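You operate a simulated robot arm through the tools that you are given. There is no shell and no other tool.

Carry out the task below with a simulated robot arm. There is one attempt and no reset: what you move stays moved.

TASK
Clamp the key in the vice, glue round its slot, then push in the plastic block with the same number.
Fine: round brush, runny glue from the warmer; brush back in its stand, warmer's lid shut, warmer off at the end. A coat counts when it lies all over at full strength: go over it till it gets no stronger.

The check looks at the end state, three seconds after you hand in, the way a careful person would. Anything else that was tipped, shoved, dropped, spilled or broken makes it a failure. A push-on lid holds only when it is set on centred and level and pressed home; a screw cap is set on level and turned clockwise until tight.

THE ROBOT
A 5-joint arm with a two-finger parallel gripper, fixed in place. Base frame: the origin is at the foot of the arm, x ahead of it, y to its left, z up; the work surface is at about z = 0. Lengths are in cm, angles in degrees, forces in N, time in s.
With the tool pointing down near the work surface it reaches from about 26 to 60 cm from the base axis. Its first joint turns from -66.0 to 66.0 degrees. The tool tilts only in the upright plane through the base axis and itself; it spins freely about its own axis. Payload 1.57 kg.
The TCP is the grasp point between the finger pads, 3 cm short of the fingertips. In the tool frame z runs along the fingers and y along their closing line. The gripper opens to 8 cm. The fingers are 1.7 cm wide and 1.2 cm thick; the gripper's body (4 by 8.2 cm) begins 8 cm behind the TCP.
Orientation is told as [roll, pitch, yaw] about the base's x, y, z axes, in that order, counted from this pose: with the fingers straight down and closing along the base's y, the tool's x points along the base's -x, its y along +y and its z along -z.

THE INTERFACE
- The arm moves only by the tool play_rows. Its argument "series" is a list of rows, each an object of numbers (a shift or turn left out is 0, a gripper value left out holds the last): "x", "y", "z": the shift along the base's x, y, z in units of 20 mm (1.0 is 20 mm); "wx", "wy", "wz": the turn, a rotation vector about the base's x, y, z in units of 8 degrees (1.0 is 8 degrees); "claw": the finger opening in cm, from 0 to 8. In form: [{"x": .., "y": .., "z": .., "wx": .., "wy": .., "wz": .., "claw": ..}, ...]. A call has 1 to 20 rows; each row shifts and turns the commanded pose from where the row before left it. A call with a number of a shift or a turn outside -1 to 1 is refused whole. Each row takes 0.2 s and may step no farther than 5 cm and 8.6 degrees from the row before; otherwise, or with a gripper value out of range, the whole call is refused. A pose out of reach is approached as far as the arm can. The call stops where the force on the tool passes 60 N (or 10 N more than at its start, if that is more) or the arm is blocked; 0.2 s more then pass. The fingers move at their own pace (about 15.3 cm/s each) and stop on an object; they squeeze with about 38 N. The grip force told is the motor's: it shows also when the fingers shut on nothing. Time passes only in rows, and 0.2 s behind the last, so rows that do not move let the fingers close. It gives the time, the measured TCP pose, the force on the tool (base axes), the opening and the grip force at its end, in the units of the frame above (readings bear some noise), with the torque about the TCP (base axes, N m) and any sound that the robot's microphone picked up.
- Cameras (640 x 400 px; columns grow to the right, rows downward): "scene" is fixed at [5.34, 41.41, 52.35]; the picture's right is [-0.53, -0.85, 0.00], its down [-0.49, 0.31, -0.82] and it looks along [0.69, -0.43, -0.58] (base axes); focal length 214 px, centre (320, 200). "wrist" rides on the gripper at [7.2, -0.7, -12.2] in the tool frame; the picture's right is [0.09, 1.00, 0.00], its down [-0.84, 0.08, -0.54] and it looks along [-0.54, 0.05, 0.84] (tool axes); focal length 238 px, centre (320, 200). There is no depth. A picture from a camera that has moved, and an enlarged one, comes with that camera's place and axes in the base frame and with its lens.
- camera(camera): a new picture of that camera. No time passes.
- enlarge(camera, box): a new picture of the part [left, top, right, bottom] of that camera's present view, enlarged. No time passes.
- close_job(): hands the job in; it is judged then, once.

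Places have to be worked out from the pictures, the camera data and where the tool is seen. Open the gripper and draw the arm clear of the work before you hand the job in, unless the task says otherwise.

The tools are called after "Request:" as a command line: name --argument value ..., lists and objects as JSON in quotes. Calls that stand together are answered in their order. play_rows: Moves the arm, as the interface text tells. Its arguments: {"type":"object","properties":{"series":{"type":"array","items":{"type":"object","properties":{"x":{"type":"number"},"y":{"type":"number"},"z":{"type":"number"},"wx":{"type":"number"},"wy":{"type":"number"},"wz":{"type":"number"},"claw":{"type":"number"}}}}},"required":["series"]} The other tools are called the same way: camera (camera) takes a picture; enlarge (camera, box) takes an enlarged picture of a part of a camera's view; close_job () hands the job in.

At the start:

```text
time: 0.0
position: [31.11, 17.26, 41.93]
orientation: [0.0, 0.1, 0.1]
ft_force: [0.4, 0.2, 0.0]
moment: [0.01, 0.0, -0.01]
grip_width: 7.99
grip_force: 0.1
```

scene: 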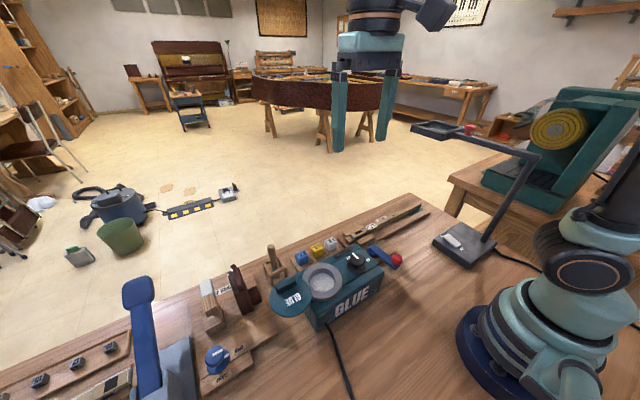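
wrist: 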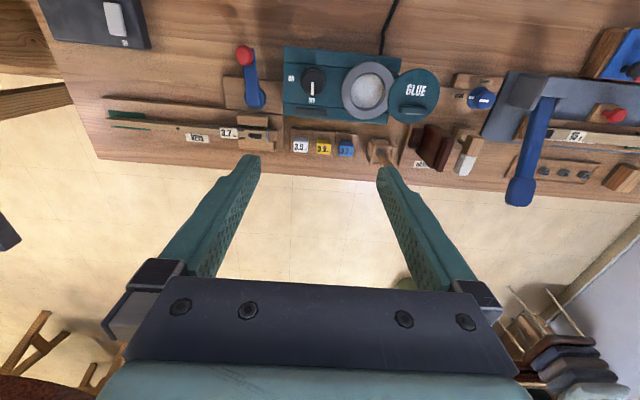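

I start by looking closely at the bench from both cameras before moving anything.

Request:
enlarge --camera "scene" --box '[180, 190, 440, 350]'

Request:
enlarge --camera "scene" --box '[0, 260, 280, 400]'

Request:
enlarge --camera "wrist" --box '[80, 20, 400, 200]'

Request:
enlarge --camera "wrist" --box '[360, 20, 640, 220]'

```text
2.46 times, centred on (310, 270) of scene
camera zoom: at [5.34, 41.41, 52.35], right [-0.53, -0.85, 0.0], down [-0.49, 0.31, -0.82], along [0.69, -0.43, -0.58], focal length 528 px, centre (345, 28)
```

zoom: 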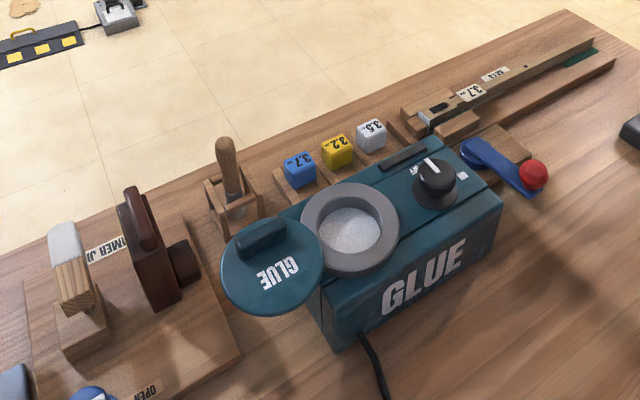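

```text
2.29 times, centred on (140, 330) of scene
camera zoom: at [5.34, 41.41, 52.35], right [-0.53, -0.85, 0.0], down [-0.49, 0.31, -0.82], along [0.69, -0.43, -0.58], focal length 490 px, centre (731, -97)
```

zoom: 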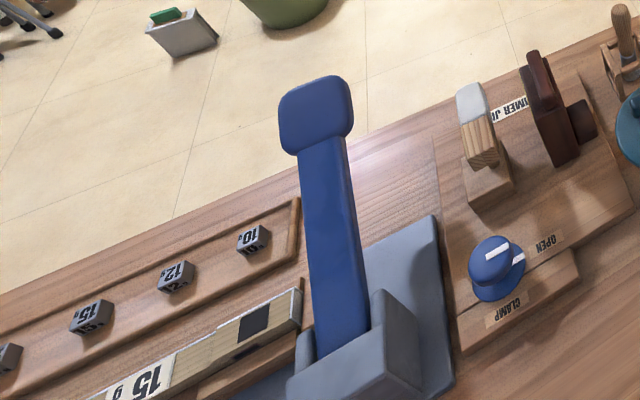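

```text
2.00 times, centred on (240, 110) of wrist
camera zoom: at [23.81, 16.73, 54.04], right [-0.09, 1.0, 0.0], down [0.84, 0.08, 0.54], along [0.54, 0.05, -0.84], focal length 477 px, centre (480, 380)
```

zoom: 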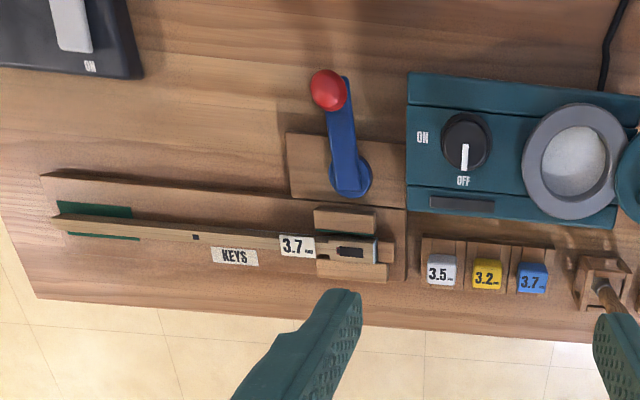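

```text
2.00 times, centred on (500, 120) of wrist
camera zoom: at [23.81, 16.73, 54.04], right [-0.09, 1.0, 0.0], down [0.84, 0.08, 0.54], along [0.54, 0.05, -0.84], focal length 477 px, centre (-40, 360)
```

zoom: 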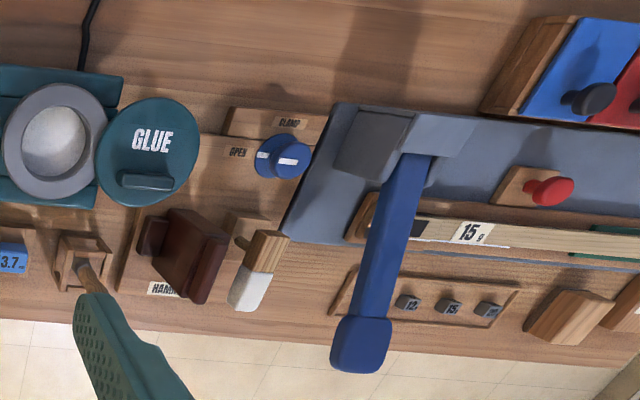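

The key "3.7" lies along y near x≈41 with its front end between two wooden jaws by a blue lever; the blue 3.7 block, warmer (dial at OFF), lid and brush stand are nearby. I move over that area at a safe height for a closer view.

Request:
play_rows --series '[{"x": 0.6, "y": -0.65, "z": -0.9}, {"x": 0.6, "y": -0.65, "z": -0.9}, {"x": 0.6, "y": -0.65, "z": -0.9}, {"x": 0.6, "y": -0.65, "z": -0.9}, {"x": 0.6, "y": -0.65, "z": -0.9}, {"x": 0.6, "y": -0.65, "z": -0.9}, {"x": 0.6, "y": -0.65, "z": -0.9}, {"x": 0.6, "y": -0.65, "z": -0.9}, {"x": 0.6, "y": -0.65, "z": -0.9}, {"x": 0.6, "y": -0.65, "z": -0.9}, {"x": 0.4, "y": -0.65, "z": -0.9}]'

Request:
camera --camera "wrist"

Request:
camera --camera "scene"

```text
time: 2.4
position: [43.83, 2.74, 22.04]
orientation: [-0.1, 0.0, 0.0]
ft_force: [0.2, 0.2, -0.4]
moment: [0.0, 0.0, 0.02]
grip_width: 7.99
grip_force: 0.0
```

```text
taken
camera wrist: at [36.54, 2.19, 34.24], right [-0.09, 1.0, 0.0], down [0.84, 0.08, 0.54], along [0.54, 0.05, -0.84], focal length 238 px, centre (320, 200)
```

wrist: 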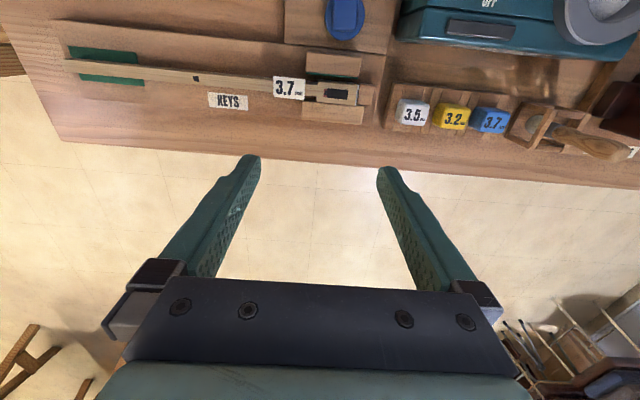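

```text
taken
```

scene: 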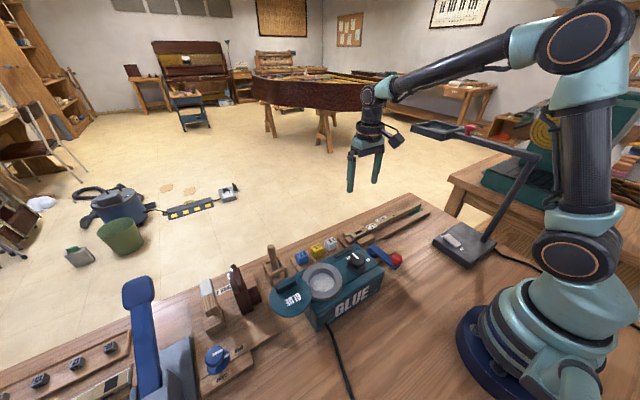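

Now enlarge the key and vice, the blocks, and the brush/warmer region.

Request:
enlarge --camera "wrist" --box '[240, 0, 400, 130]'

Request:
enlarge --camera "wrist" --box '[380, 0, 640, 180]'

Request:
enlarge --camera "scene" --box '[320, 190, 440, 280]'

Request:
enlarge --camera "scene" --box '[190, 230, 350, 340]'

Request:
enlarge --camera "scene" --box '[380, 90, 560, 280]'

```text
3.08 times, centred on (320, 65) of wrist
camera zoom: at [36.54, 2.19, 34.24], right [-0.09, 1.0, 0.0], down [0.84, 0.08, 0.54], along [0.54, 0.05, -0.84], focal length 733 px, centre (320, 615)
```

zoom: 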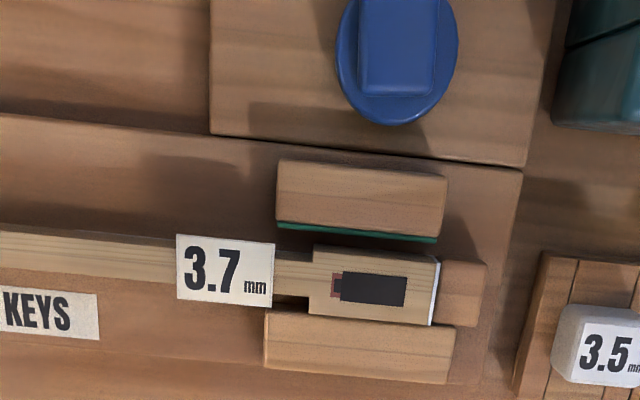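

```text
2.22 times, centred on (510, 90) of wrist
camera zoom: at [36.54, 2.19, 34.24], right [-0.09, 1.0, 0.0], down [0.84, 0.08, 0.54], along [0.54, 0.05, -0.84], focal length 530 px, centre (-102, 444)
```

zoom: 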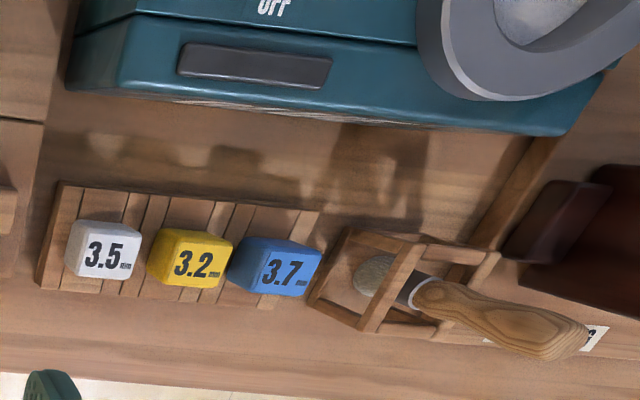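

```text
4.44 times, centred on (380, 235) of scene
camera zoom: at [5.34, 41.41, 52.35], right [-0.53, -0.85, 0.0], down [-0.49, 0.31, -0.82], along [0.69, -0.43, -0.58], focal length 953 px, centre (53, 44)
```

zoom: 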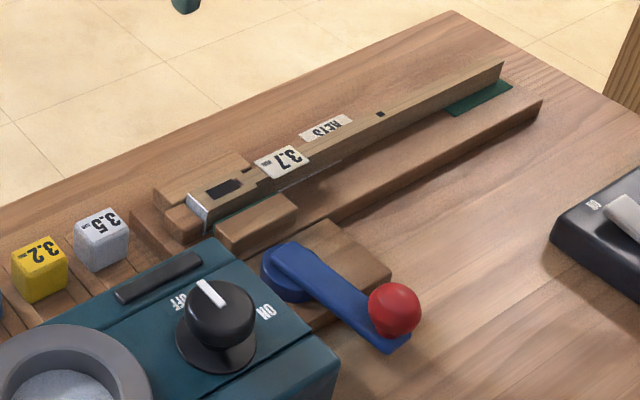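

```text
3.64 times, centred on (270, 285) of scene
camera zoom: at [5.34, 41.41, 52.35], right [-0.53, -0.85, 0.0], down [-0.49, 0.31, -0.82], along [0.69, -0.43, -0.58], focal length 780 px, centre (502, -109)
```

zoom: 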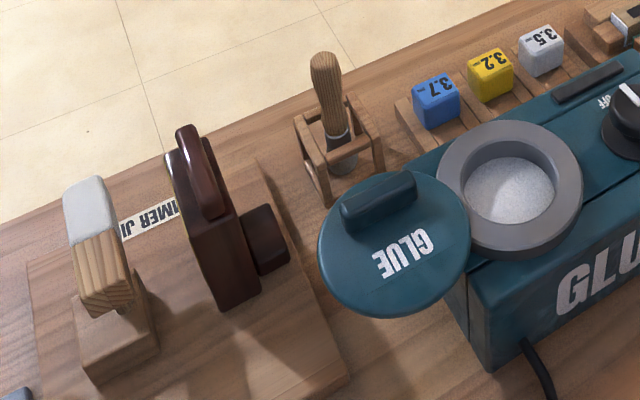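

```text
2.11 times, centred on (470, 185) of scene
camera zoom: at [5.34, 41.41, 52.35], right [-0.53, -0.85, 0.0], down [-0.49, 0.31, -0.82], along [0.69, -0.43, -0.58], focal length 452 px, centre (4, 232)
```

zoom: 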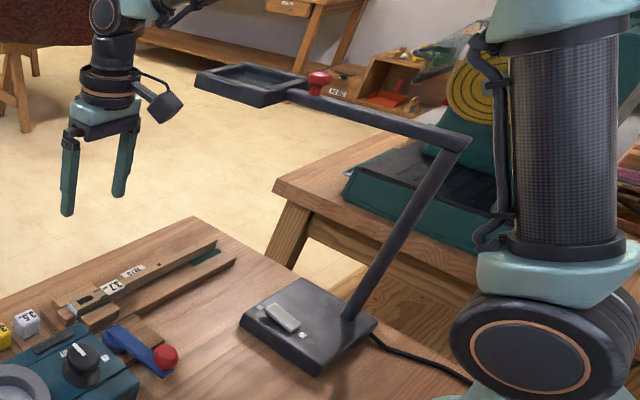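

The movable jaw (green felt) has a gap to the key, so the vice is open. I go to y≈20 for a closer look at the blocks, brush stand and warmer.

Request:
play_rows --series '[{"y": 0.95, "x": -0.2}, {"y": 0.95, "x": -0.2}, {"y": 0.95, "x": -0.2}, {"y": 0.95, "x": -0.2}, {"y": 0.95, "x": -0.2}, {"y": 0.95, "x": -0.2}, {"y": 0.95, "x": -0.2}, {"y": 0.95, "x": -0.2}, {"y": 0.95, "x": -0.2}]'

Request:
camera --camera "wrist"

```text
time: 4.4
position: [40.19, 20.14, 22.13]
orientation: [0.0, 0.0, -0.1]
ft_force: [-0.5, -0.2, 0.0]
moment: [0.01, 0.04, -0.03]
grip_width: 8.01
grip_force: 0.1
```

```text
taken
camera wrist: at [32.86, 19.47, 34.25], right [-0.09, 1.0, 0.0], down [0.84, 0.08, 0.54], along [0.54, 0.05, -0.84], focal length 238 px, centre (320, 200)
```

wrist: 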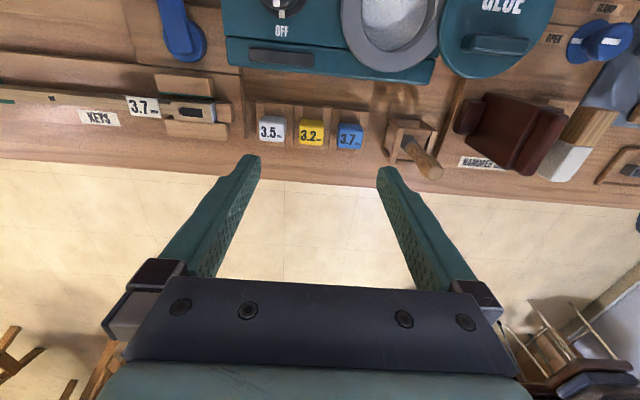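

Enlarge blocks, stand, and warmer from here.

Request:
enlarge --camera "wrist" --box '[230, 70, 390, 170]'

Request:
enlarge --camera "wrist" --box '[330, 0, 570, 190]'

Request:
enlarge --camera "wrist" --box '[120, 0, 340, 130]'

```text
4.00 times, centred on (310, 120) of wrist
camera zoom: at [32.86, 19.47, 34.25], right [-0.09, 1.0, 0.0], down [0.84, 0.08, 0.54], along [0.54, 0.05, -0.84], focal length 953 px, centre (360, 520)
```

zoom: 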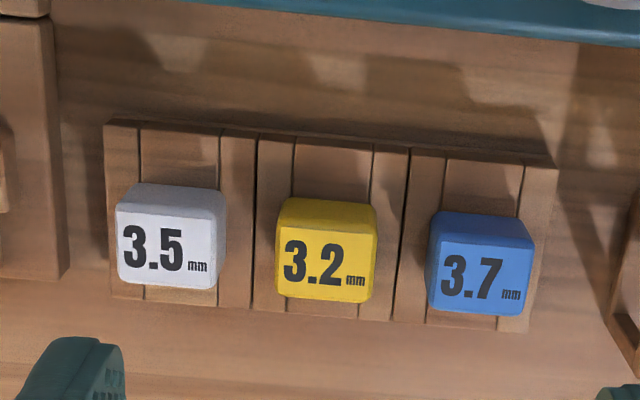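

```text
2.11 times, centred on (450, 95) of wrist
camera zoom: at [32.86, 19.47, 34.25], right [-0.09, 1.0, 0.0], down [0.84, 0.08, 0.54], along [0.54, 0.05, -0.84], focal length 502 px, centre (46, 421)
```

zoom: 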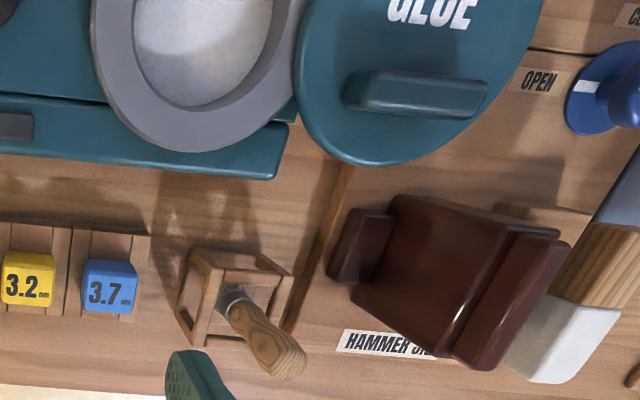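

```text
2.91 times, centred on (230, 65) of wrist
camera zoom: at [32.86, 19.47, 34.25], right [-0.09, 1.0, 0.0], down [0.84, 0.08, 0.54], along [0.54, 0.05, -0.84], focal length 693 px, centre (582, 593)
```

zoom: 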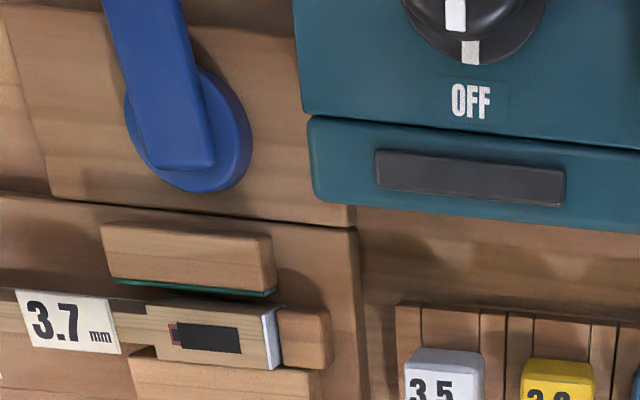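

The dial sits around (28.5, 16.2, 11.5) with its pointer at OFF and ON on the −y side. I move the camera over the warmer to measure the dial, pot and lid precisely.

Request:
play_rows --series '[{"x": -0.8, "y": -0.3, "z": 0.3}, {"x": -0.8, "y": -0.3, "z": 0.3}, {"x": -0.8, "y": -0.3, "z": 0.3}, {"x": -0.8, "y": -0.3, "z": 0.3}, {"x": -0.8, "y": -0.3, "z": 0.3}]'

Request:
camera --camera "wrist"

Request:
enlarge --camera "wrist" --box '[120, 0, 300, 120]'

Request:
enlarge --camera "wrist" --box '[280, 0, 520, 150]'

```text
time: 5.6
position: [32.18, 17.09, 25.08]
orientation: [-0.1, -0.1, 0.0]
ft_force: [1.1, 0.9, -0.2]
moment: [-0.02, 0.0, -0.02]
grip_width: 8.0
grip_force: 0.1
```

```text
taken
camera wrist: at [24.92, 16.44, 37.25], right [-0.09, 1.0, 0.0], down [0.84, 0.08, 0.54], along [0.54, 0.05, -0.84], focal length 238 px, centre (320, 200)
```

wrist: 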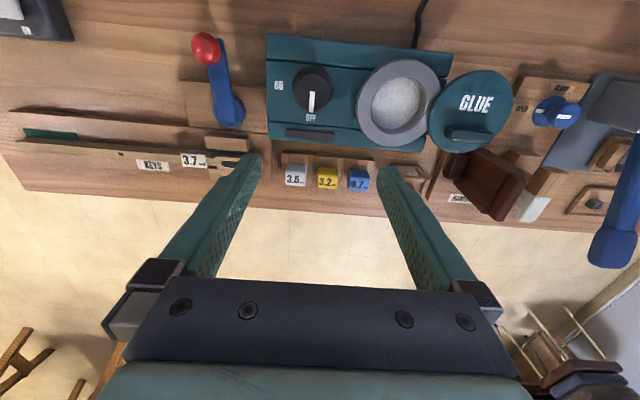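

```text
3.33 times, centred on (210, 60) of wrist
camera zoom: at [24.92, 16.44, 37.25], right [-0.09, 1.0, 0.0], down [0.84, 0.08, 0.54], along [0.54, 0.05, -0.84], focal length 794 px, centre (687, 667)
```

zoom: 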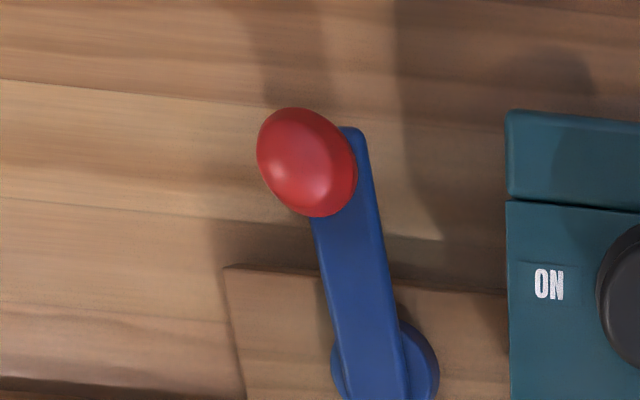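

```text
2.67 times, centred on (400, 75) of wrist
camera zoom: at [24.92, 16.44, 37.25], right [-0.09, 1.0, 0.0], down [0.84, 0.08, 0.54], along [0.54, 0.05, -0.84], focal length 636 px, centre (107, 533)
```

zoom: 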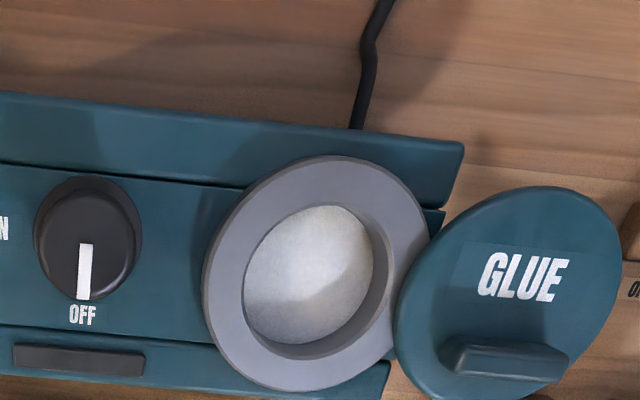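

The knob centre comes out near (28.4, 16.2) with its top at z≈12.4. I narrow the fingers a bit and go to a spot above the knob to check the alignment.

Request:
play_rows --series '[{"x": -0.64, "y": -0.15, "z": -0.8, "claw": 6}, {"x": -0.64, "y": -0.15, "z": -0.8}, {"x": -0.63, "y": -0.15, "z": -0.8}, {"z": -0.6}, {}]'

Request:
camera --camera "wrist"

Request:
enlarge --camera "scene" --box '[270, 170, 450, 300]'

```text
time: 6.8
position: [28.47, 16.27, 18.91]
orientation: [0.0, -0.1, 0.0]
ft_force: [0.2, 0.2, 0.4]
moment: [-0.04, 0.01, 0.01]
grip_width: 5.99
grip_force: 0.1
```

```text
taken
camera wrist: at [21.19, 15.58, 31.28], right [-0.09, 1.0, 0.0], down [0.84, 0.08, 0.54], along [0.54, 0.05, -0.84], focal length 238 px, centre (320, 200)
```

wrist: 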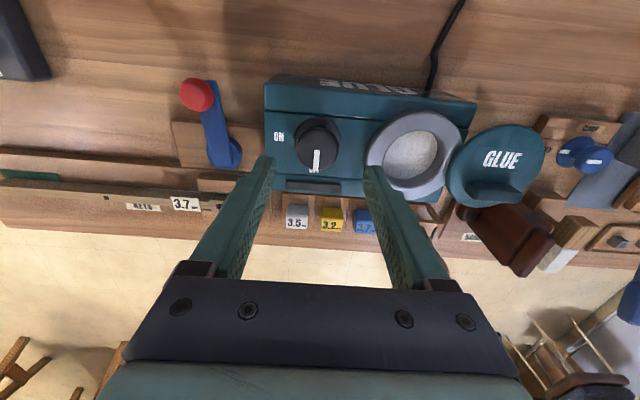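

```text
3.08 times, centred on (360, 235) of scene
camera zoom: at [5.34, 41.41, 52.35], right [-0.53, -0.85, 0.0], down [-0.49, 0.31, -0.82], along [0.69, -0.43, -0.58], focal length 660 px, centre (197, 92)
```

zoom: 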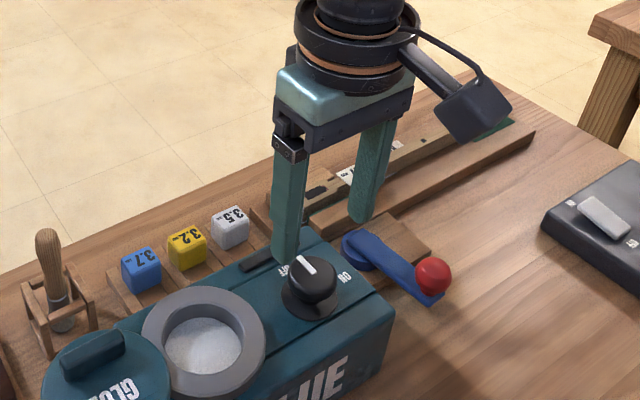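

Enlarge the dial in this view to compute its centre.

Request:
enlarge --camera "wrist" --box '[260, 100, 380, 200]'

Request:
enlarge --camera "scene" --box '[330, 230, 400, 290]'

```text
4.00 times, centred on (320, 150) of wrist
camera zoom: at [21.19, 15.58, 31.28], right [-0.09, 1.0, 0.0], down [0.84, 0.08, 0.54], along [0.54, 0.05, -0.84], focal length 953 px, centre (320, 400)
```

zoom: 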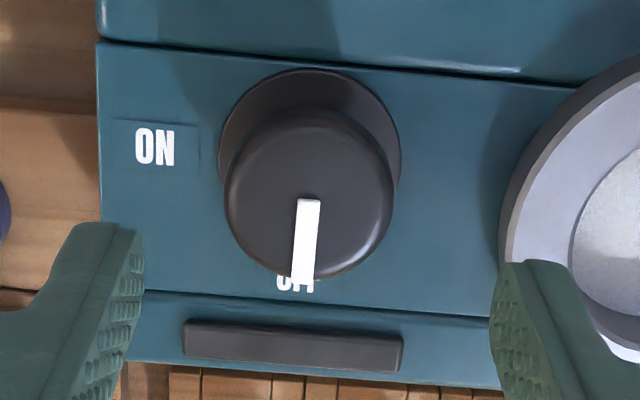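

```text
6.67 times, centred on (365, 260) of scene
camera zoom: at [5.34, 41.41, 52.35], right [-0.53, -0.85, 0.0], down [-0.49, 0.31, -0.82], along [0.69, -0.43, -0.58], focal length 1430 px, centre (20, -200)
```

zoom: 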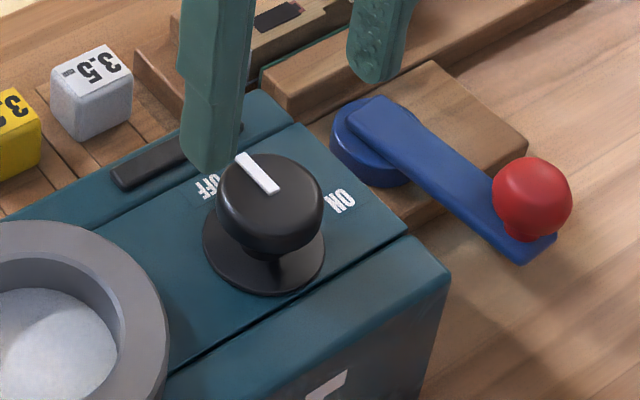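

Triangulating again, the knob top is nearer z≈11.2 at about (28.8, 16.05). I descend partway, with 5.6 cm opening, and look again.

Request:
play_rows --series '[{"x": 0.15, "y": -0.1, "z": -0.7, "claw": 5.6}, {"z": -0.7}, {"z": -0.6}, {}]'

Request:
enlarge --camera "wrist" --box '[220, 80, 420, 205]'

Request:
enlarge --camera "scene" --box '[330, 220, 410, 290]'

```text
time: 7.8
position: [28.8, 16.09, 14.98]
orientation: [0.0, -0.1, 0.0]
ft_force: [0.6, 0.8, 0.0]
moment: [0.03, 0.04, -0.01]
grip_width: 5.61
grip_force: 0.1
```

```text
3.20 times, centred on (320, 142) of wrist
camera zoom: at [21.57, 15.43, 27.18], right [-0.09, 1.0, 0.0], down [0.84, 0.08, 0.54], along [0.54, 0.05, -0.84], focal length 763 px, centre (320, 384)
```

zoom: 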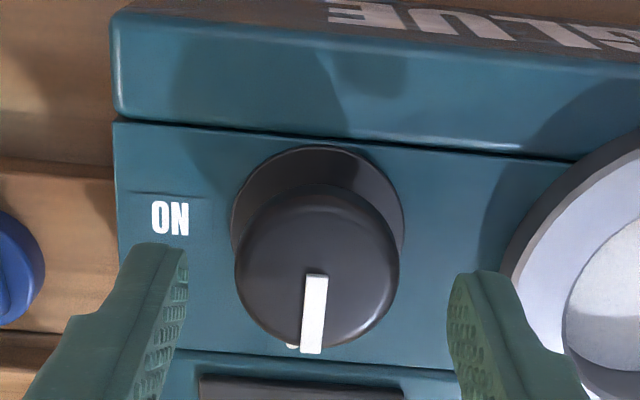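

```text
5.71 times, centred on (370, 255) of scene
camera zoom: at [5.34, 41.41, 52.35], right [-0.53, -0.85, 0.0], down [-0.49, 0.31, -0.82], along [0.69, -0.43, -0.58], focal length 1226 px, centre (34, -114)
```

zoom: 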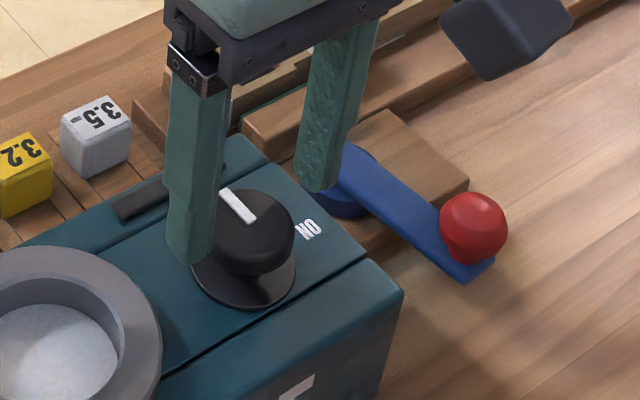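

The knob is centred between the tips; its top is around z≈11.8–12. I lower so the tips overlap the knob by ~1 cm, shift slightly to −x, and close.

Request:
play_rows --series '[{"x": -0.07, "z": -0.3}, {"z": -0.25}, {}]'

Request:
play_rows --series '[{"claw": 4.0}, {"claw": 2.5}, {}]'

Request:
enlarge --camera "wrist" --box '[220, 80, 420, 205]'

Request:
enlarge --camera "scene" --box '[330, 220, 410, 290]'

```text
time: 8.6
position: [28.58, 16.04, 13.86]
orientation: [0.0, 0.0, 0.1]
ft_force: [0.5, -0.3, 0.4]
moment: [-0.01, 0.0, 0.0]
grip_width: 5.63
grip_force: 0.1
```

```text
time: 9.4
position: [28.63, 15.97, 13.85]
orientation: [0.0, 0.0, 0.0]
ft_force: [1.3, -6.5, 1.2]
moment: [-0.18, -0.03, -0.05]
grip_width: 3.56
grip_force: 42.6
```

```text
3.20 times, centred on (320, 142) of wrist
camera zoom: at [21.36, 15.39, 26.11], right [-0.09, 1.0, 0.0], down [0.84, 0.08, 0.54], along [0.54, 0.05, -0.84], focal length 763 px, centre (320, 384)
```

zoom: 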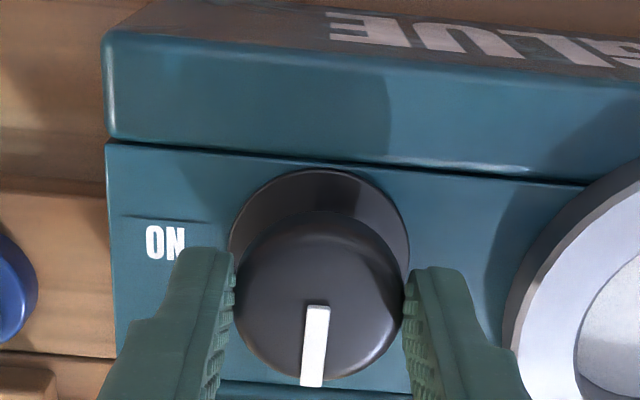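

```text
5.71 times, centred on (370, 255) of scene
camera zoom: at [5.34, 41.41, 52.35], right [-0.53, -0.85, 0.0], down [-0.49, 0.31, -0.82], along [0.69, -0.43, -0.58], focal length 1226 px, centre (34, -114)
```

zoom: 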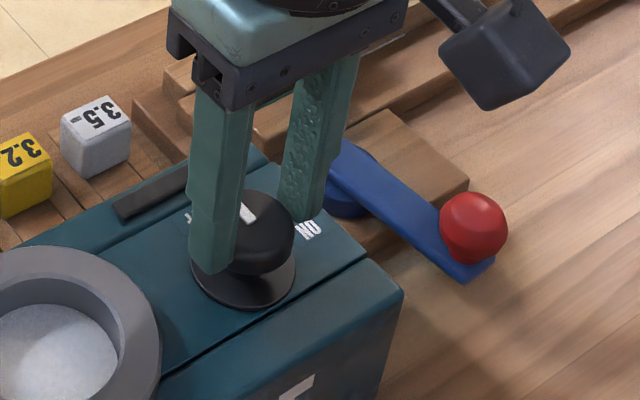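

Knob is gripped (3.56 cm). I turn it clockwise toward ON, about half-way first to check it follows.

Request:
play_rows --series '[{"y": -0.03, "wz": -1}, {"wz": -1}, {"wz": -1}, {"wz": -1}, {"wz": -1}]'

Request:
enlarge --camera "scene" --box '[330, 220, 410, 290]'

Request:
camera --camera "wrist"

```text
time: 10.6
position: [28.77, 16.12, 14.21]
orientation: [0.4, -0.2, -39.9]
ft_force: [0.2, 39.8, -4.9]
moment: [0.9, 0.02, 0.1]
grip_width: 3.56
grip_force: 42.5
```

```text
5.71 times, centred on (370, 255) of scene
camera zoom: at [5.34, 41.41, 52.34], right [-0.53, -0.85, 0.0], down [-0.49, 0.31, -0.82], along [0.69, -0.43, -0.58], focal length 1226 px, centre (34, -114)
```

zoom: 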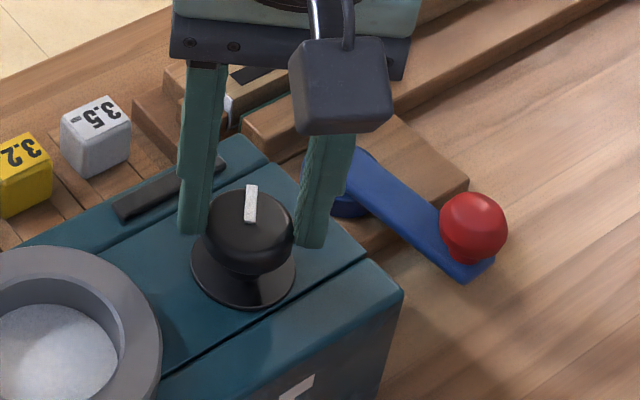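

```text
taken
camera wrist: at [22.67, 20.21, 26.25], right [0.57, 0.82, 0.01], down [0.69, -0.48, 0.55], along [0.45, -0.3, -0.84], focal length 238 px, centre (320, 200)
```

wrist: 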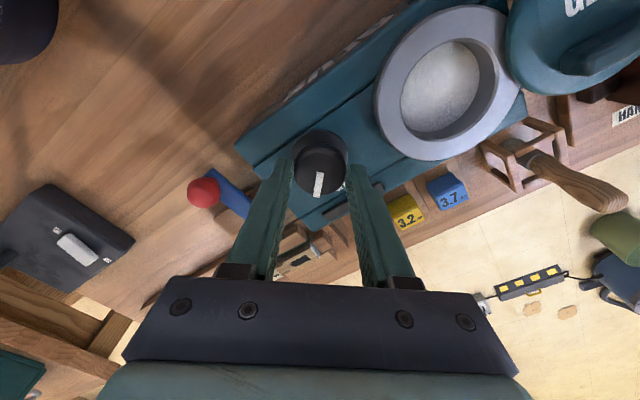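

The knob has followed 40°, but a side force of 40 N shows the grip is slightly off the axis. I shift 2 mm in +y to relax it and see.

Request:
play_rows --series '[{"y": 0.08}, {}]'

```text
time: 11.2
position: [28.77, 16.18, 14.01]
orientation: [0.5, -0.2, -40.2]
ft_force: [13.2, 10.9, 4.7]
moment: [0.4, -0.8, 0.03]
grip_width: 3.54
grip_force: 42.5
```

Forces dropped; I nudge a little toward +x/+y and continue the turn in small steps.

Request:
play_rows --series '[{"x": 0.03, "y": 0.03}, {"wz": -1}, {"wz": -1}]'

```text
time: 12.0
position: [28.75, 16.15, 14.07]
orientation: [0.2, -0.1, -56.3]
ft_force: [18.7, -28.6, 35.6]
moment: [-0.86, -0.57, 0.03]
grip_width: 3.5
grip_force: 42.7
```

There is upward force, so the tips probably ride on the skirt; I raise slightly and relax in y before going on.

Request:
play_rows --series '[{"z": 0.1, "y": -0.03, "x": 0.03}, {}]'

Request:
enlarge --camera "scene" --box '[330, 220, 410, 290]'

```text
time: 12.6
position: [28.82, 16.15, 14.01]
orientation: [0.2, -0.1, -56.0]
ft_force: [28.3, -12.1, -8.7]
moment: [-0.28, -0.64, 0.02]
grip_width: 3.54
grip_force: 42.2
```

```text
5.71 times, centred on (370, 255) of scene
camera zoom: at [5.35, 41.41, 52.34], right [-0.53, -0.85, 0.0], down [-0.49, 0.31, -0.82], along [0.69, -0.43, -0.58], focal length 1226 px, centre (34, -114)
```

zoom: 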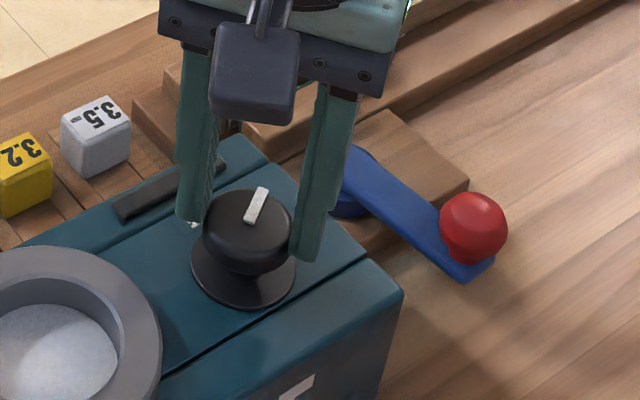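

I open to release the stored stress, re-centre a bit and re-grip at this orientation.

Request:
play_rows --series '[{"claw": 4.6}, {}, {}]'

Request:
enlarge --camera "wrist" --box '[240, 100, 400, 220]'

```text
time: 13.4
position: [28.76, 16.21, 14.22]
orientation: [-0.1, 0.0, -56.0]
ft_force: [-0.4, 0.6, 0.4]
moment: [0.01, 0.03, -0.01]
grip_width: 4.58
grip_force: 0.1
```

```text
3.33 times, centred on (320, 160) of wrist
camera zoom: at [24.11, 21.77, 26.34], right [0.77, 0.63, 0.0], down [0.53, -0.65, 0.54], along [0.34, -0.42, -0.84], focal length 794 px, centre (320, 333)
```

zoom: 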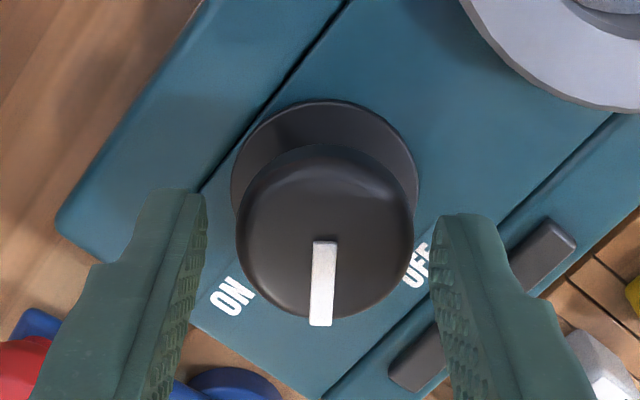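

The knob centre is about 1 mm off; I shift +y slightly, re-grip and continue to ON.

Request:
play_rows --series '[{"x": 0.02, "y": 0.04}, {"claw": 2.5}, {}, {}]'

```text
time: 14.4
position: [28.85, 16.37, 14.18]
orientation: [0.0, 0.0, -56.0]
ft_force: [-0.3, -5.5, 6.2]
moment: [-0.15, 0.02, 0.0]
grip_width: 3.5
grip_force: 41.9
```

Low forces now; continue turning in steps and watch the load.

Request:
play_rows --series '[{"wz": -1}, {"wz": -1}]'

Request:
play_rows --series '[{"wz": -1}, {"wz": -1}]'

Request:
enlarge --camera "scene" --box '[330, 220, 410, 290]'

```text
time: 15.0
position: [28.88, 16.22, 14.16]
orientation: [0.2, 0.1, -72.1]
ft_force: [5.2, -3.5, 3.6]
moment: [-0.31, -0.03, 0.02]
grip_width: 3.51
grip_force: 42.1
```

```text
time: 15.6
position: [28.88, 16.28, 14.26]
orientation: [0.3, 0.1, -88.3]
ft_force: [26.4, -15.9, -6.2]
moment: [-0.36, -0.77, 0.03]
grip_width: 3.52
grip_force: 42.5
```

```text
5.71 times, centred on (370, 255) of scene
camera zoom: at [5.35, 41.41, 52.34], right [-0.53, -0.85, 0.0], down [-0.49, 0.31, -0.82], along [0.69, -0.43, -0.58], focal length 1226 px, centre (34, -114)
```

zoom: 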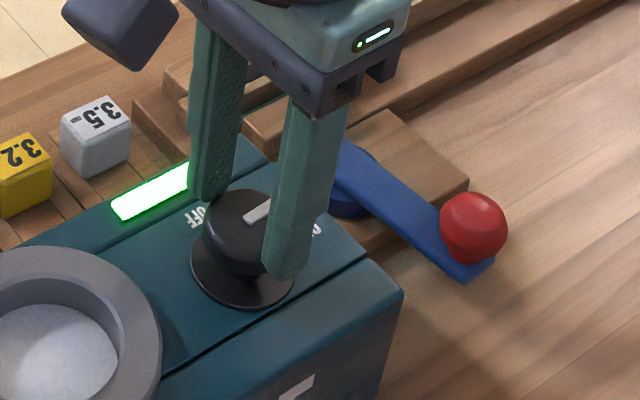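

The indicator bar lights green: warmer is on. I release, rise, and check the dial.

Request:
play_rows --series '[{"claw": 5.0}, {}, {"z": 0.8}, {"z": 0.9}, {"z": 0.9, "wz": 1}, {"z": 0.5, "wz": 1}, {"wz": 1}, {"wz": 1}, {"wz": 1}, {"wz": 1}, {"wz": 1}, {"wz": 1}, {"wz": 1}, {"wz": 1}, {"wz": 1}]'

Request:
camera --camera "wrist"

Request:
enlarge --camera "scene" --box '[240, 210, 440, 340]'

```text
time: 18.8
position: [28.71, 16.16, 20.28]
orientation: [0.1, 0.0, 0.2]
ft_force: [0.8, 0.4, 0.5]
moment: [-0.02, 0.0, 0.03]
grip_width: 5.02
grip_force: 0.1
```

```text
taken
camera wrist: at [21.51, 15.54, 32.47], right [-0.09, 1.0, 0.0], down [0.84, 0.08, 0.54], along [0.54, 0.05, -0.84], focal length 238 px, centre (320, 200)
```

wrist: 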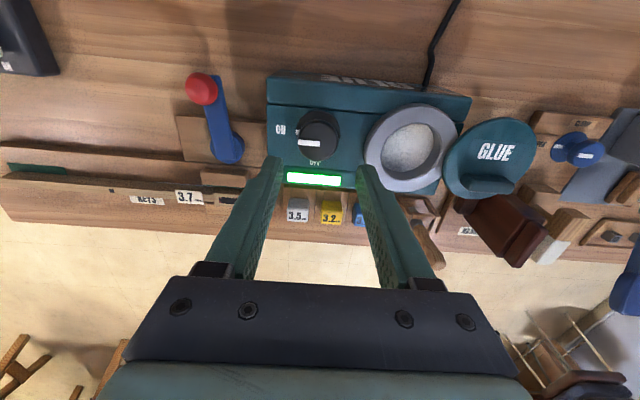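

```text
3.08 times, centred on (340, 275) of scene
camera zoom: at [5.34, 41.41, 52.35], right [-0.53, -0.85, 0.0], down [-0.49, 0.31, -0.82], along [0.69, -0.43, -0.58], focal length 660 px, centre (258, -31)
```

zoom: 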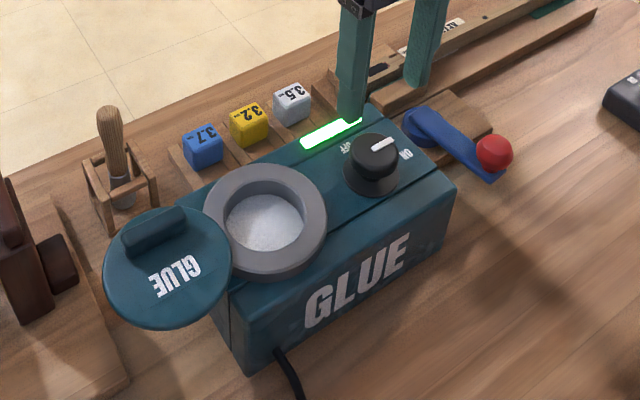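

Dial points at ON and the lamp is green. While the glue warms, I go to the vice lever; its ball is near (26.1, 4.2, 6.4) and its pivot near (33.5, 5.1), so it should swing toward −y.

Request:
play_rows --series '[{"x": -0.21, "y": -0.99}, {"x": -0.21, "y": -0.99}, {"x": -0.21, "y": -0.99}, {"x": -0.21, "y": -0.99}, {"x": -0.21, "y": -0.99}, {"x": -0.2, "y": -0.99}, {"z": -0.9}, {"z": -0.9}, {"z": -0.9}, {"z": -0.9}, {}]'

Request:
camera --camera "wrist"

Request:
enlarge --camera "scene" --box '[330, 190, 470, 300]'

```text
time: 21.2
position: [26.32, 4.53, 13.05]
orientation: [0.0, 0.0, 0.1]
ft_force: [0.4, -0.2, -0.3]
moment: [0.0, -0.02, 0.02]
grip_width: 4.97
grip_force: 0.1
```

```text
taken
camera wrist: at [19.01, 3.76, 25.27], right [-0.09, 1.0, 0.0], down [0.84, 0.08, 0.54], along [0.54, 0.05, -0.84], focal length 238 px, centre (320, 200)
```

wrist: 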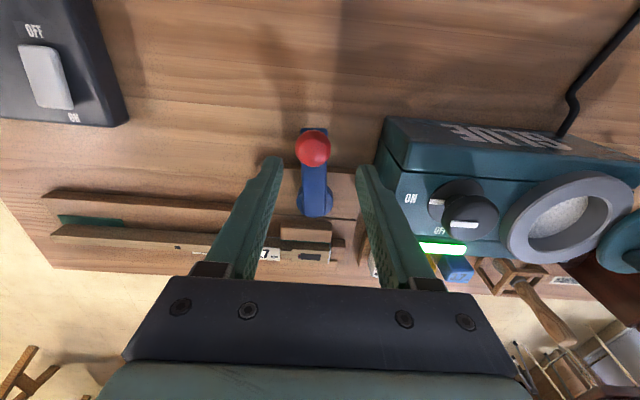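

```text
3.64 times, centred on (400, 245) of scene
camera zoom: at [5.34, 41.41, 52.35], right [-0.53, -0.85, 0.0], down [-0.49, 0.31, -0.82], along [0.69, -0.43, -0.58], focal length 780 px, centre (29, 36)
```

zoom: 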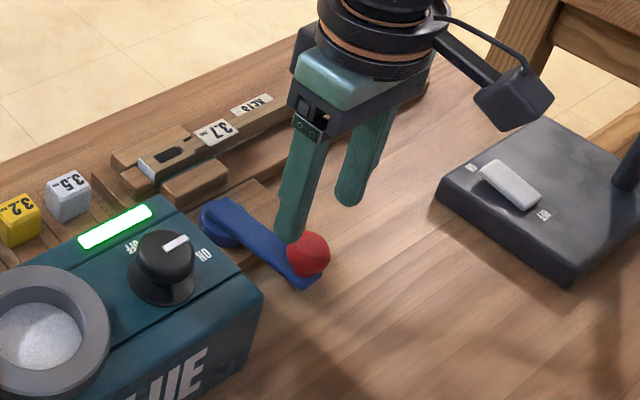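

The ball is at about (26.1, 3.9). I shift, descend to z≈7 and look before closing.

Request:
play_rows --series '[{"x": -0.08, "y": -0.3}, {"z": -0.8}, {"z": -0.8}, {"z": -0.8}, {"z": -0.6}, {}]'

Request:
enlarge --camera "wrist" --box '[220, 80, 420, 205]'

Request:
enlarge --camera "scene" --box '[350, 210, 450, 290]'

```text
time: 22.6
position: [26.04, 3.71, 7.08]
orientation: [0.0, 0.0, 0.0]
ft_force: [-0.7, 0.2, 0.2]
moment: [0.01, 0.03, 0.03]
grip_width: 5.0
grip_force: 0.1
```

```text
3.20 times, centred on (320, 142) of wrist
camera zoom: at [18.76, 3.14, 19.27], right [-0.09, 1.0, 0.0], down [0.84, 0.08, 0.54], along [0.54, 0.05, -0.84], focal length 763 px, centre (320, 384)
```

zoom: 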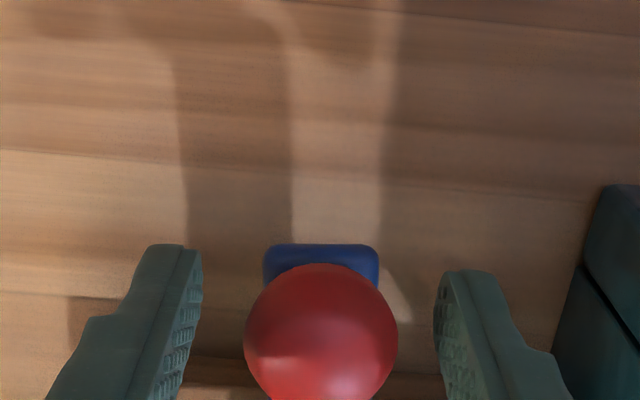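

```text
5.00 times, centred on (400, 250) of scene
camera zoom: at [5.34, 41.41, 52.35], right [-0.53, -0.85, 0.0], down [-0.49, 0.31, -0.82], along [0.69, -0.43, -0.58], focal length 1072 px, centre (-80, -50)
```

zoom: 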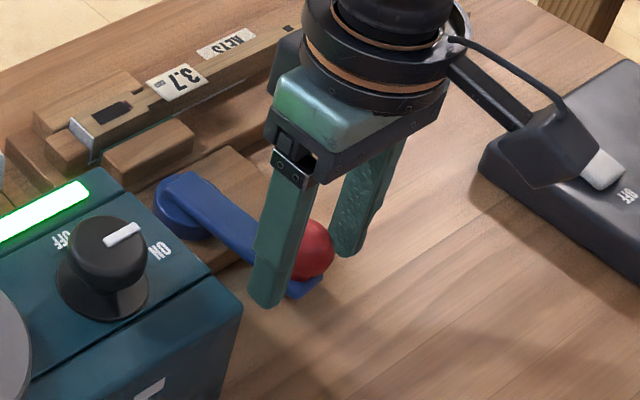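

The ball is centred between the fingers. I close and swing the first 16° of the arc toward −y, reading the forces.

Request:
play_rows --series '[{"claw": 2.0}, {}, {}]'

Request:
play_rows --series '[{"x": 0.065, "y": -0.256, "wz": 0.5}, {"x": 0.065, "y": -0.256, "wz": 0.5}, {"x": 0.1, "y": -0.245, "wz": 0.5}, {"x": 0.1, "y": -0.245, "wz": 0.5}]'

```text
time: 23.4
position: [26.11, 3.86, 7.08]
orientation: [0.0, 0.0, 0.1]
ft_force: [3.3, -0.5, -8.8]
moment: [0.0, -0.03, -0.09]
grip_width: 3.06
grip_force: 39.5
```

```text
time: 24.4
position: [26.52, 1.75, 7.24]
orientation: [0.1, 0.4, 16.1]
ft_force: [-16.2, -8.6, 1.1]
moment: [-0.05, -0.02, -0.26]
grip_width: 3.01
grip_force: 39.3
```

It follows. Check the picture and the jaw.

Request:
enlarge --camera "scene" --box '[330, 200, 450, 290]'

Request:
camera --camera "wrist"

```text
4.44 times, centred on (390, 245) of scene
camera zoom: at [5.34, 41.41, 52.34], right [-0.53, -0.85, 0.0], down [-0.49, 0.31, -0.82], along [0.69, -0.43, -0.58], focal length 953 px, centre (9, 0)
```

zoom: 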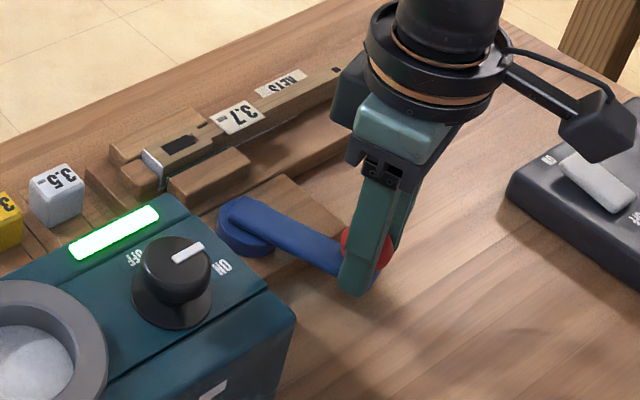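

```text
taken
camera wrist: at [19.79, -0.83, 19.34], right [-0.36, 0.93, 0.0], down [0.79, 0.31, 0.54], along [0.5, 0.2, -0.84], focal length 238 px, centre (320, 200)
```

wrist: 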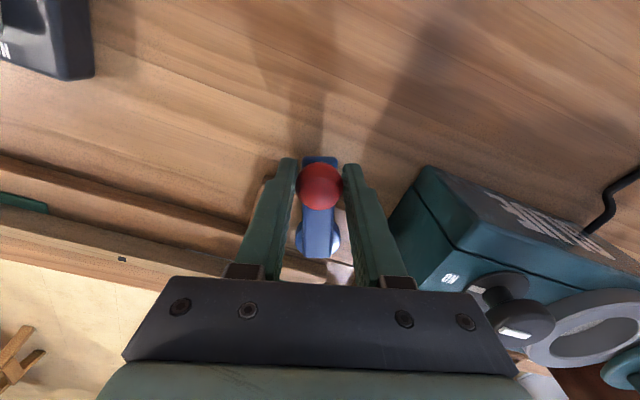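

The lever swings freely. Continue the arc with a slight −x correction.

Request:
play_rows --series '[{"x": 0.07, "y": -0.228, "wz": 0.5}, {"x": 0.11, "y": -0.228, "wz": 0.5}, {"x": 0.145, "y": -0.21, "wz": 0.5}, {"x": 0.15, "y": -0.21, "wz": 0.5}]'

Request:
play_rows --series '[{"x": 0.18, "y": -0.183, "wz": 0.5}, {"x": 0.18, "y": -0.183, "wz": 0.5}]'

Request:
enlarge --camera "scene" --box '[330, 200, 450, 290]'

```text
time: 25.4
position: [27.37, 0.07, 7.03]
orientation: [0.3, 0.5, 32.1]
ft_force: [-22.8, -14.9, 6.5]
moment: [0.05, -0.16, 0.03]
grip_width: 3.04
grip_force: 39.5
```

```text
time: 26.0
position: [28.0, -0.56, 7.13]
orientation: [0.4, 0.5, 40.0]
ft_force: [-25.8, -20.1, 19.3]
moment: [-0.21, 0.24, 0.13]
grip_width: 3.05
grip_force: 39.4
```

```text
4.44 times, centred on (390, 245) of scene
camera zoom: at [5.34, 41.41, 52.34], right [-0.53, -0.85, 0.0], down [-0.49, 0.31, -0.82], along [0.69, -0.43, -0.58], focal length 953 px, centre (9, 0)
```

zoom: 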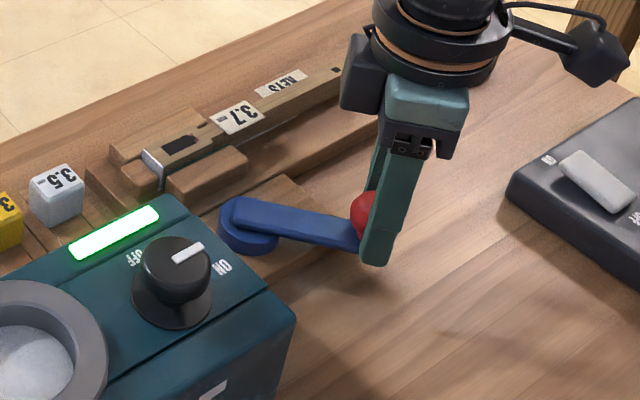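

Fitting the arc gives the pivot at about (33.4, 4.2), r≈7.3. I continue along the corrected arc.

Request:
play_rows --series '[{"x": 0.12, "y": -0.23, "wz": 0.5}, {"x": 0.18, "y": -0.18, "wz": 0.5}, {"x": 0.204, "y": -0.152, "wz": 0.5}, {"x": 0.204, "y": -0.152, "wz": 0.5}]'

Request:
play_rows --series '[{"x": 0.223, "y": -0.123, "wz": 0.5}, {"x": 0.223, "y": -0.123, "wz": 0.5}]'

Request:
enlarge --camera "scene" --box '[330, 200, 450, 290]'

```text
time: 27.0
position: [29.61, -2.2, 7.0]
orientation: [0.0, 0.1, 56.1]
ft_force: [-2.2, 0.4, -36.9]
moment: [-0.04, 0.06, 0.16]
grip_width: 3.01
grip_force: 39.7
```

```text
time: 27.6
position: [30.74, -2.58, 7.13]
orientation: [0.0, 0.0, 64.1]
ft_force: [1.4, 4.6, -37.4]
moment: [0.09, -0.01, 0.06]
grip_width: 3.04
grip_force: 39.3
```

```text
4.44 times, centred on (390, 245) of scene
camera zoom: at [5.35, 41.41, 52.34], right [-0.53, -0.85, 0.0], down [-0.49, 0.31, -0.81], along [0.69, -0.43, -0.58], focal length 953 px, centre (9, 0)
```

zoom: 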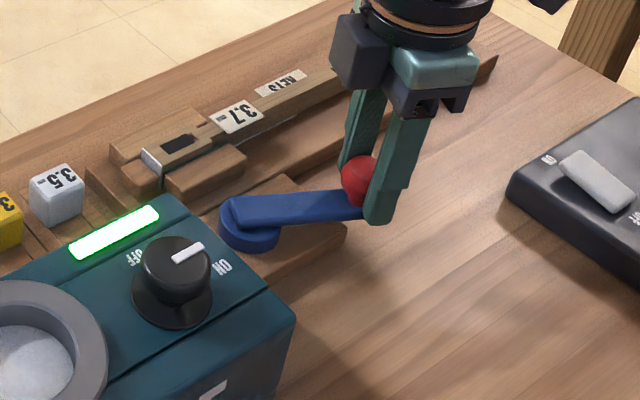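

The jaw is moving in. I relax the vertical pull a little and continue.

Request:
play_rows --series '[{"z": -0.05}, {"x": 0.238, "y": -0.09, "wz": 0.5}, {"x": 0.238, "y": -0.09, "wz": 0.5}]'

Request:
enlarge --camera "scene" --box '[330, 200, 450, 290]'

```text
time: 28.4
position: [31.82, -3.15, 7.15]
orientation: [-0.2, -0.1, 71.9]
ft_force: [-8.9, -16.8, 19.0]
moment: [-0.2, 0.16, 0.27]
grip_width: 3.01
grip_force: 39.0
```

```text
4.44 times, centred on (390, 245) of scene
camera zoom: at [5.34, 41.41, 52.34], right [-0.53, -0.85, 0.0], down [-0.49, 0.31, -0.82], along [0.69, -0.43, -0.58], focal length 953 px, centre (9, 0)
```

zoom: 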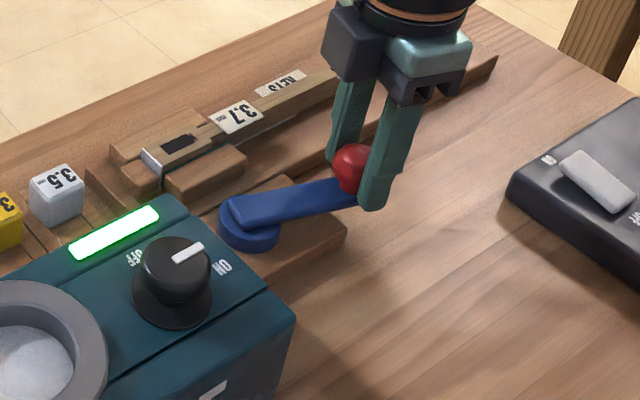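

Keep swinging toward the end stop in small steps.

Request:
play_rows --series '[{"z": 0.03, "x": 0.245, "y": -0.07, "wz": 0.5}, {"x": 0.25, "y": -0.045, "wz": 0.5}]'

Request:
play_rows --series '[{"x": 0.253, "y": -0.03, "wz": 0.5}, {"x": 0.253, "y": -0.01, "wz": 0.5}]'

Request:
enlarge --camera "scene" --box '[330, 200, 450, 290]'

```text
time: 29.0
position: [32.72, -3.18, 7.27]
orientation: [-0.2, 0.0, 80.0]
ft_force: [-0.2, -18.6, 1.2]
moment: [-0.2, -0.16, -0.29]
grip_width: 3.04
grip_force: 39.2
```

```text
time: 29.6
position: [33.59, -3.3, 7.13]
orientation: [0.3, 0.0, 87.9]
ft_force: [-10.9, -30.2, 10.9]
moment: [-0.4, 0.14, 0.0]
grip_width: 3.06
grip_force: 40.0
```

```text
4.44 times, centred on (390, 245) of scene
camera zoom: at [5.34, 41.41, 52.34], right [-0.53, -0.85, 0.0], down [-0.49, 0.31, -0.82], along [0.69, -0.43, -0.58], focal length 953 px, centre (9, 0)
```

zoom: 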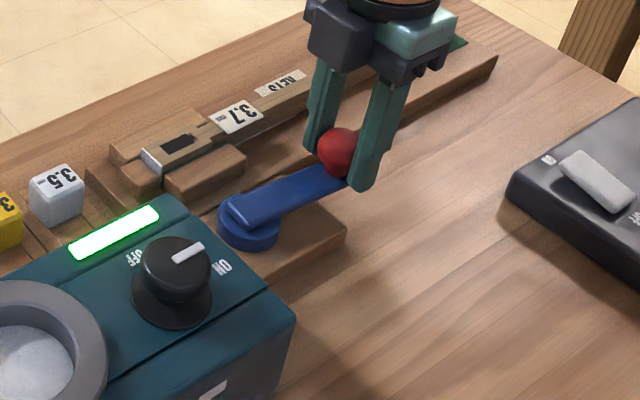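

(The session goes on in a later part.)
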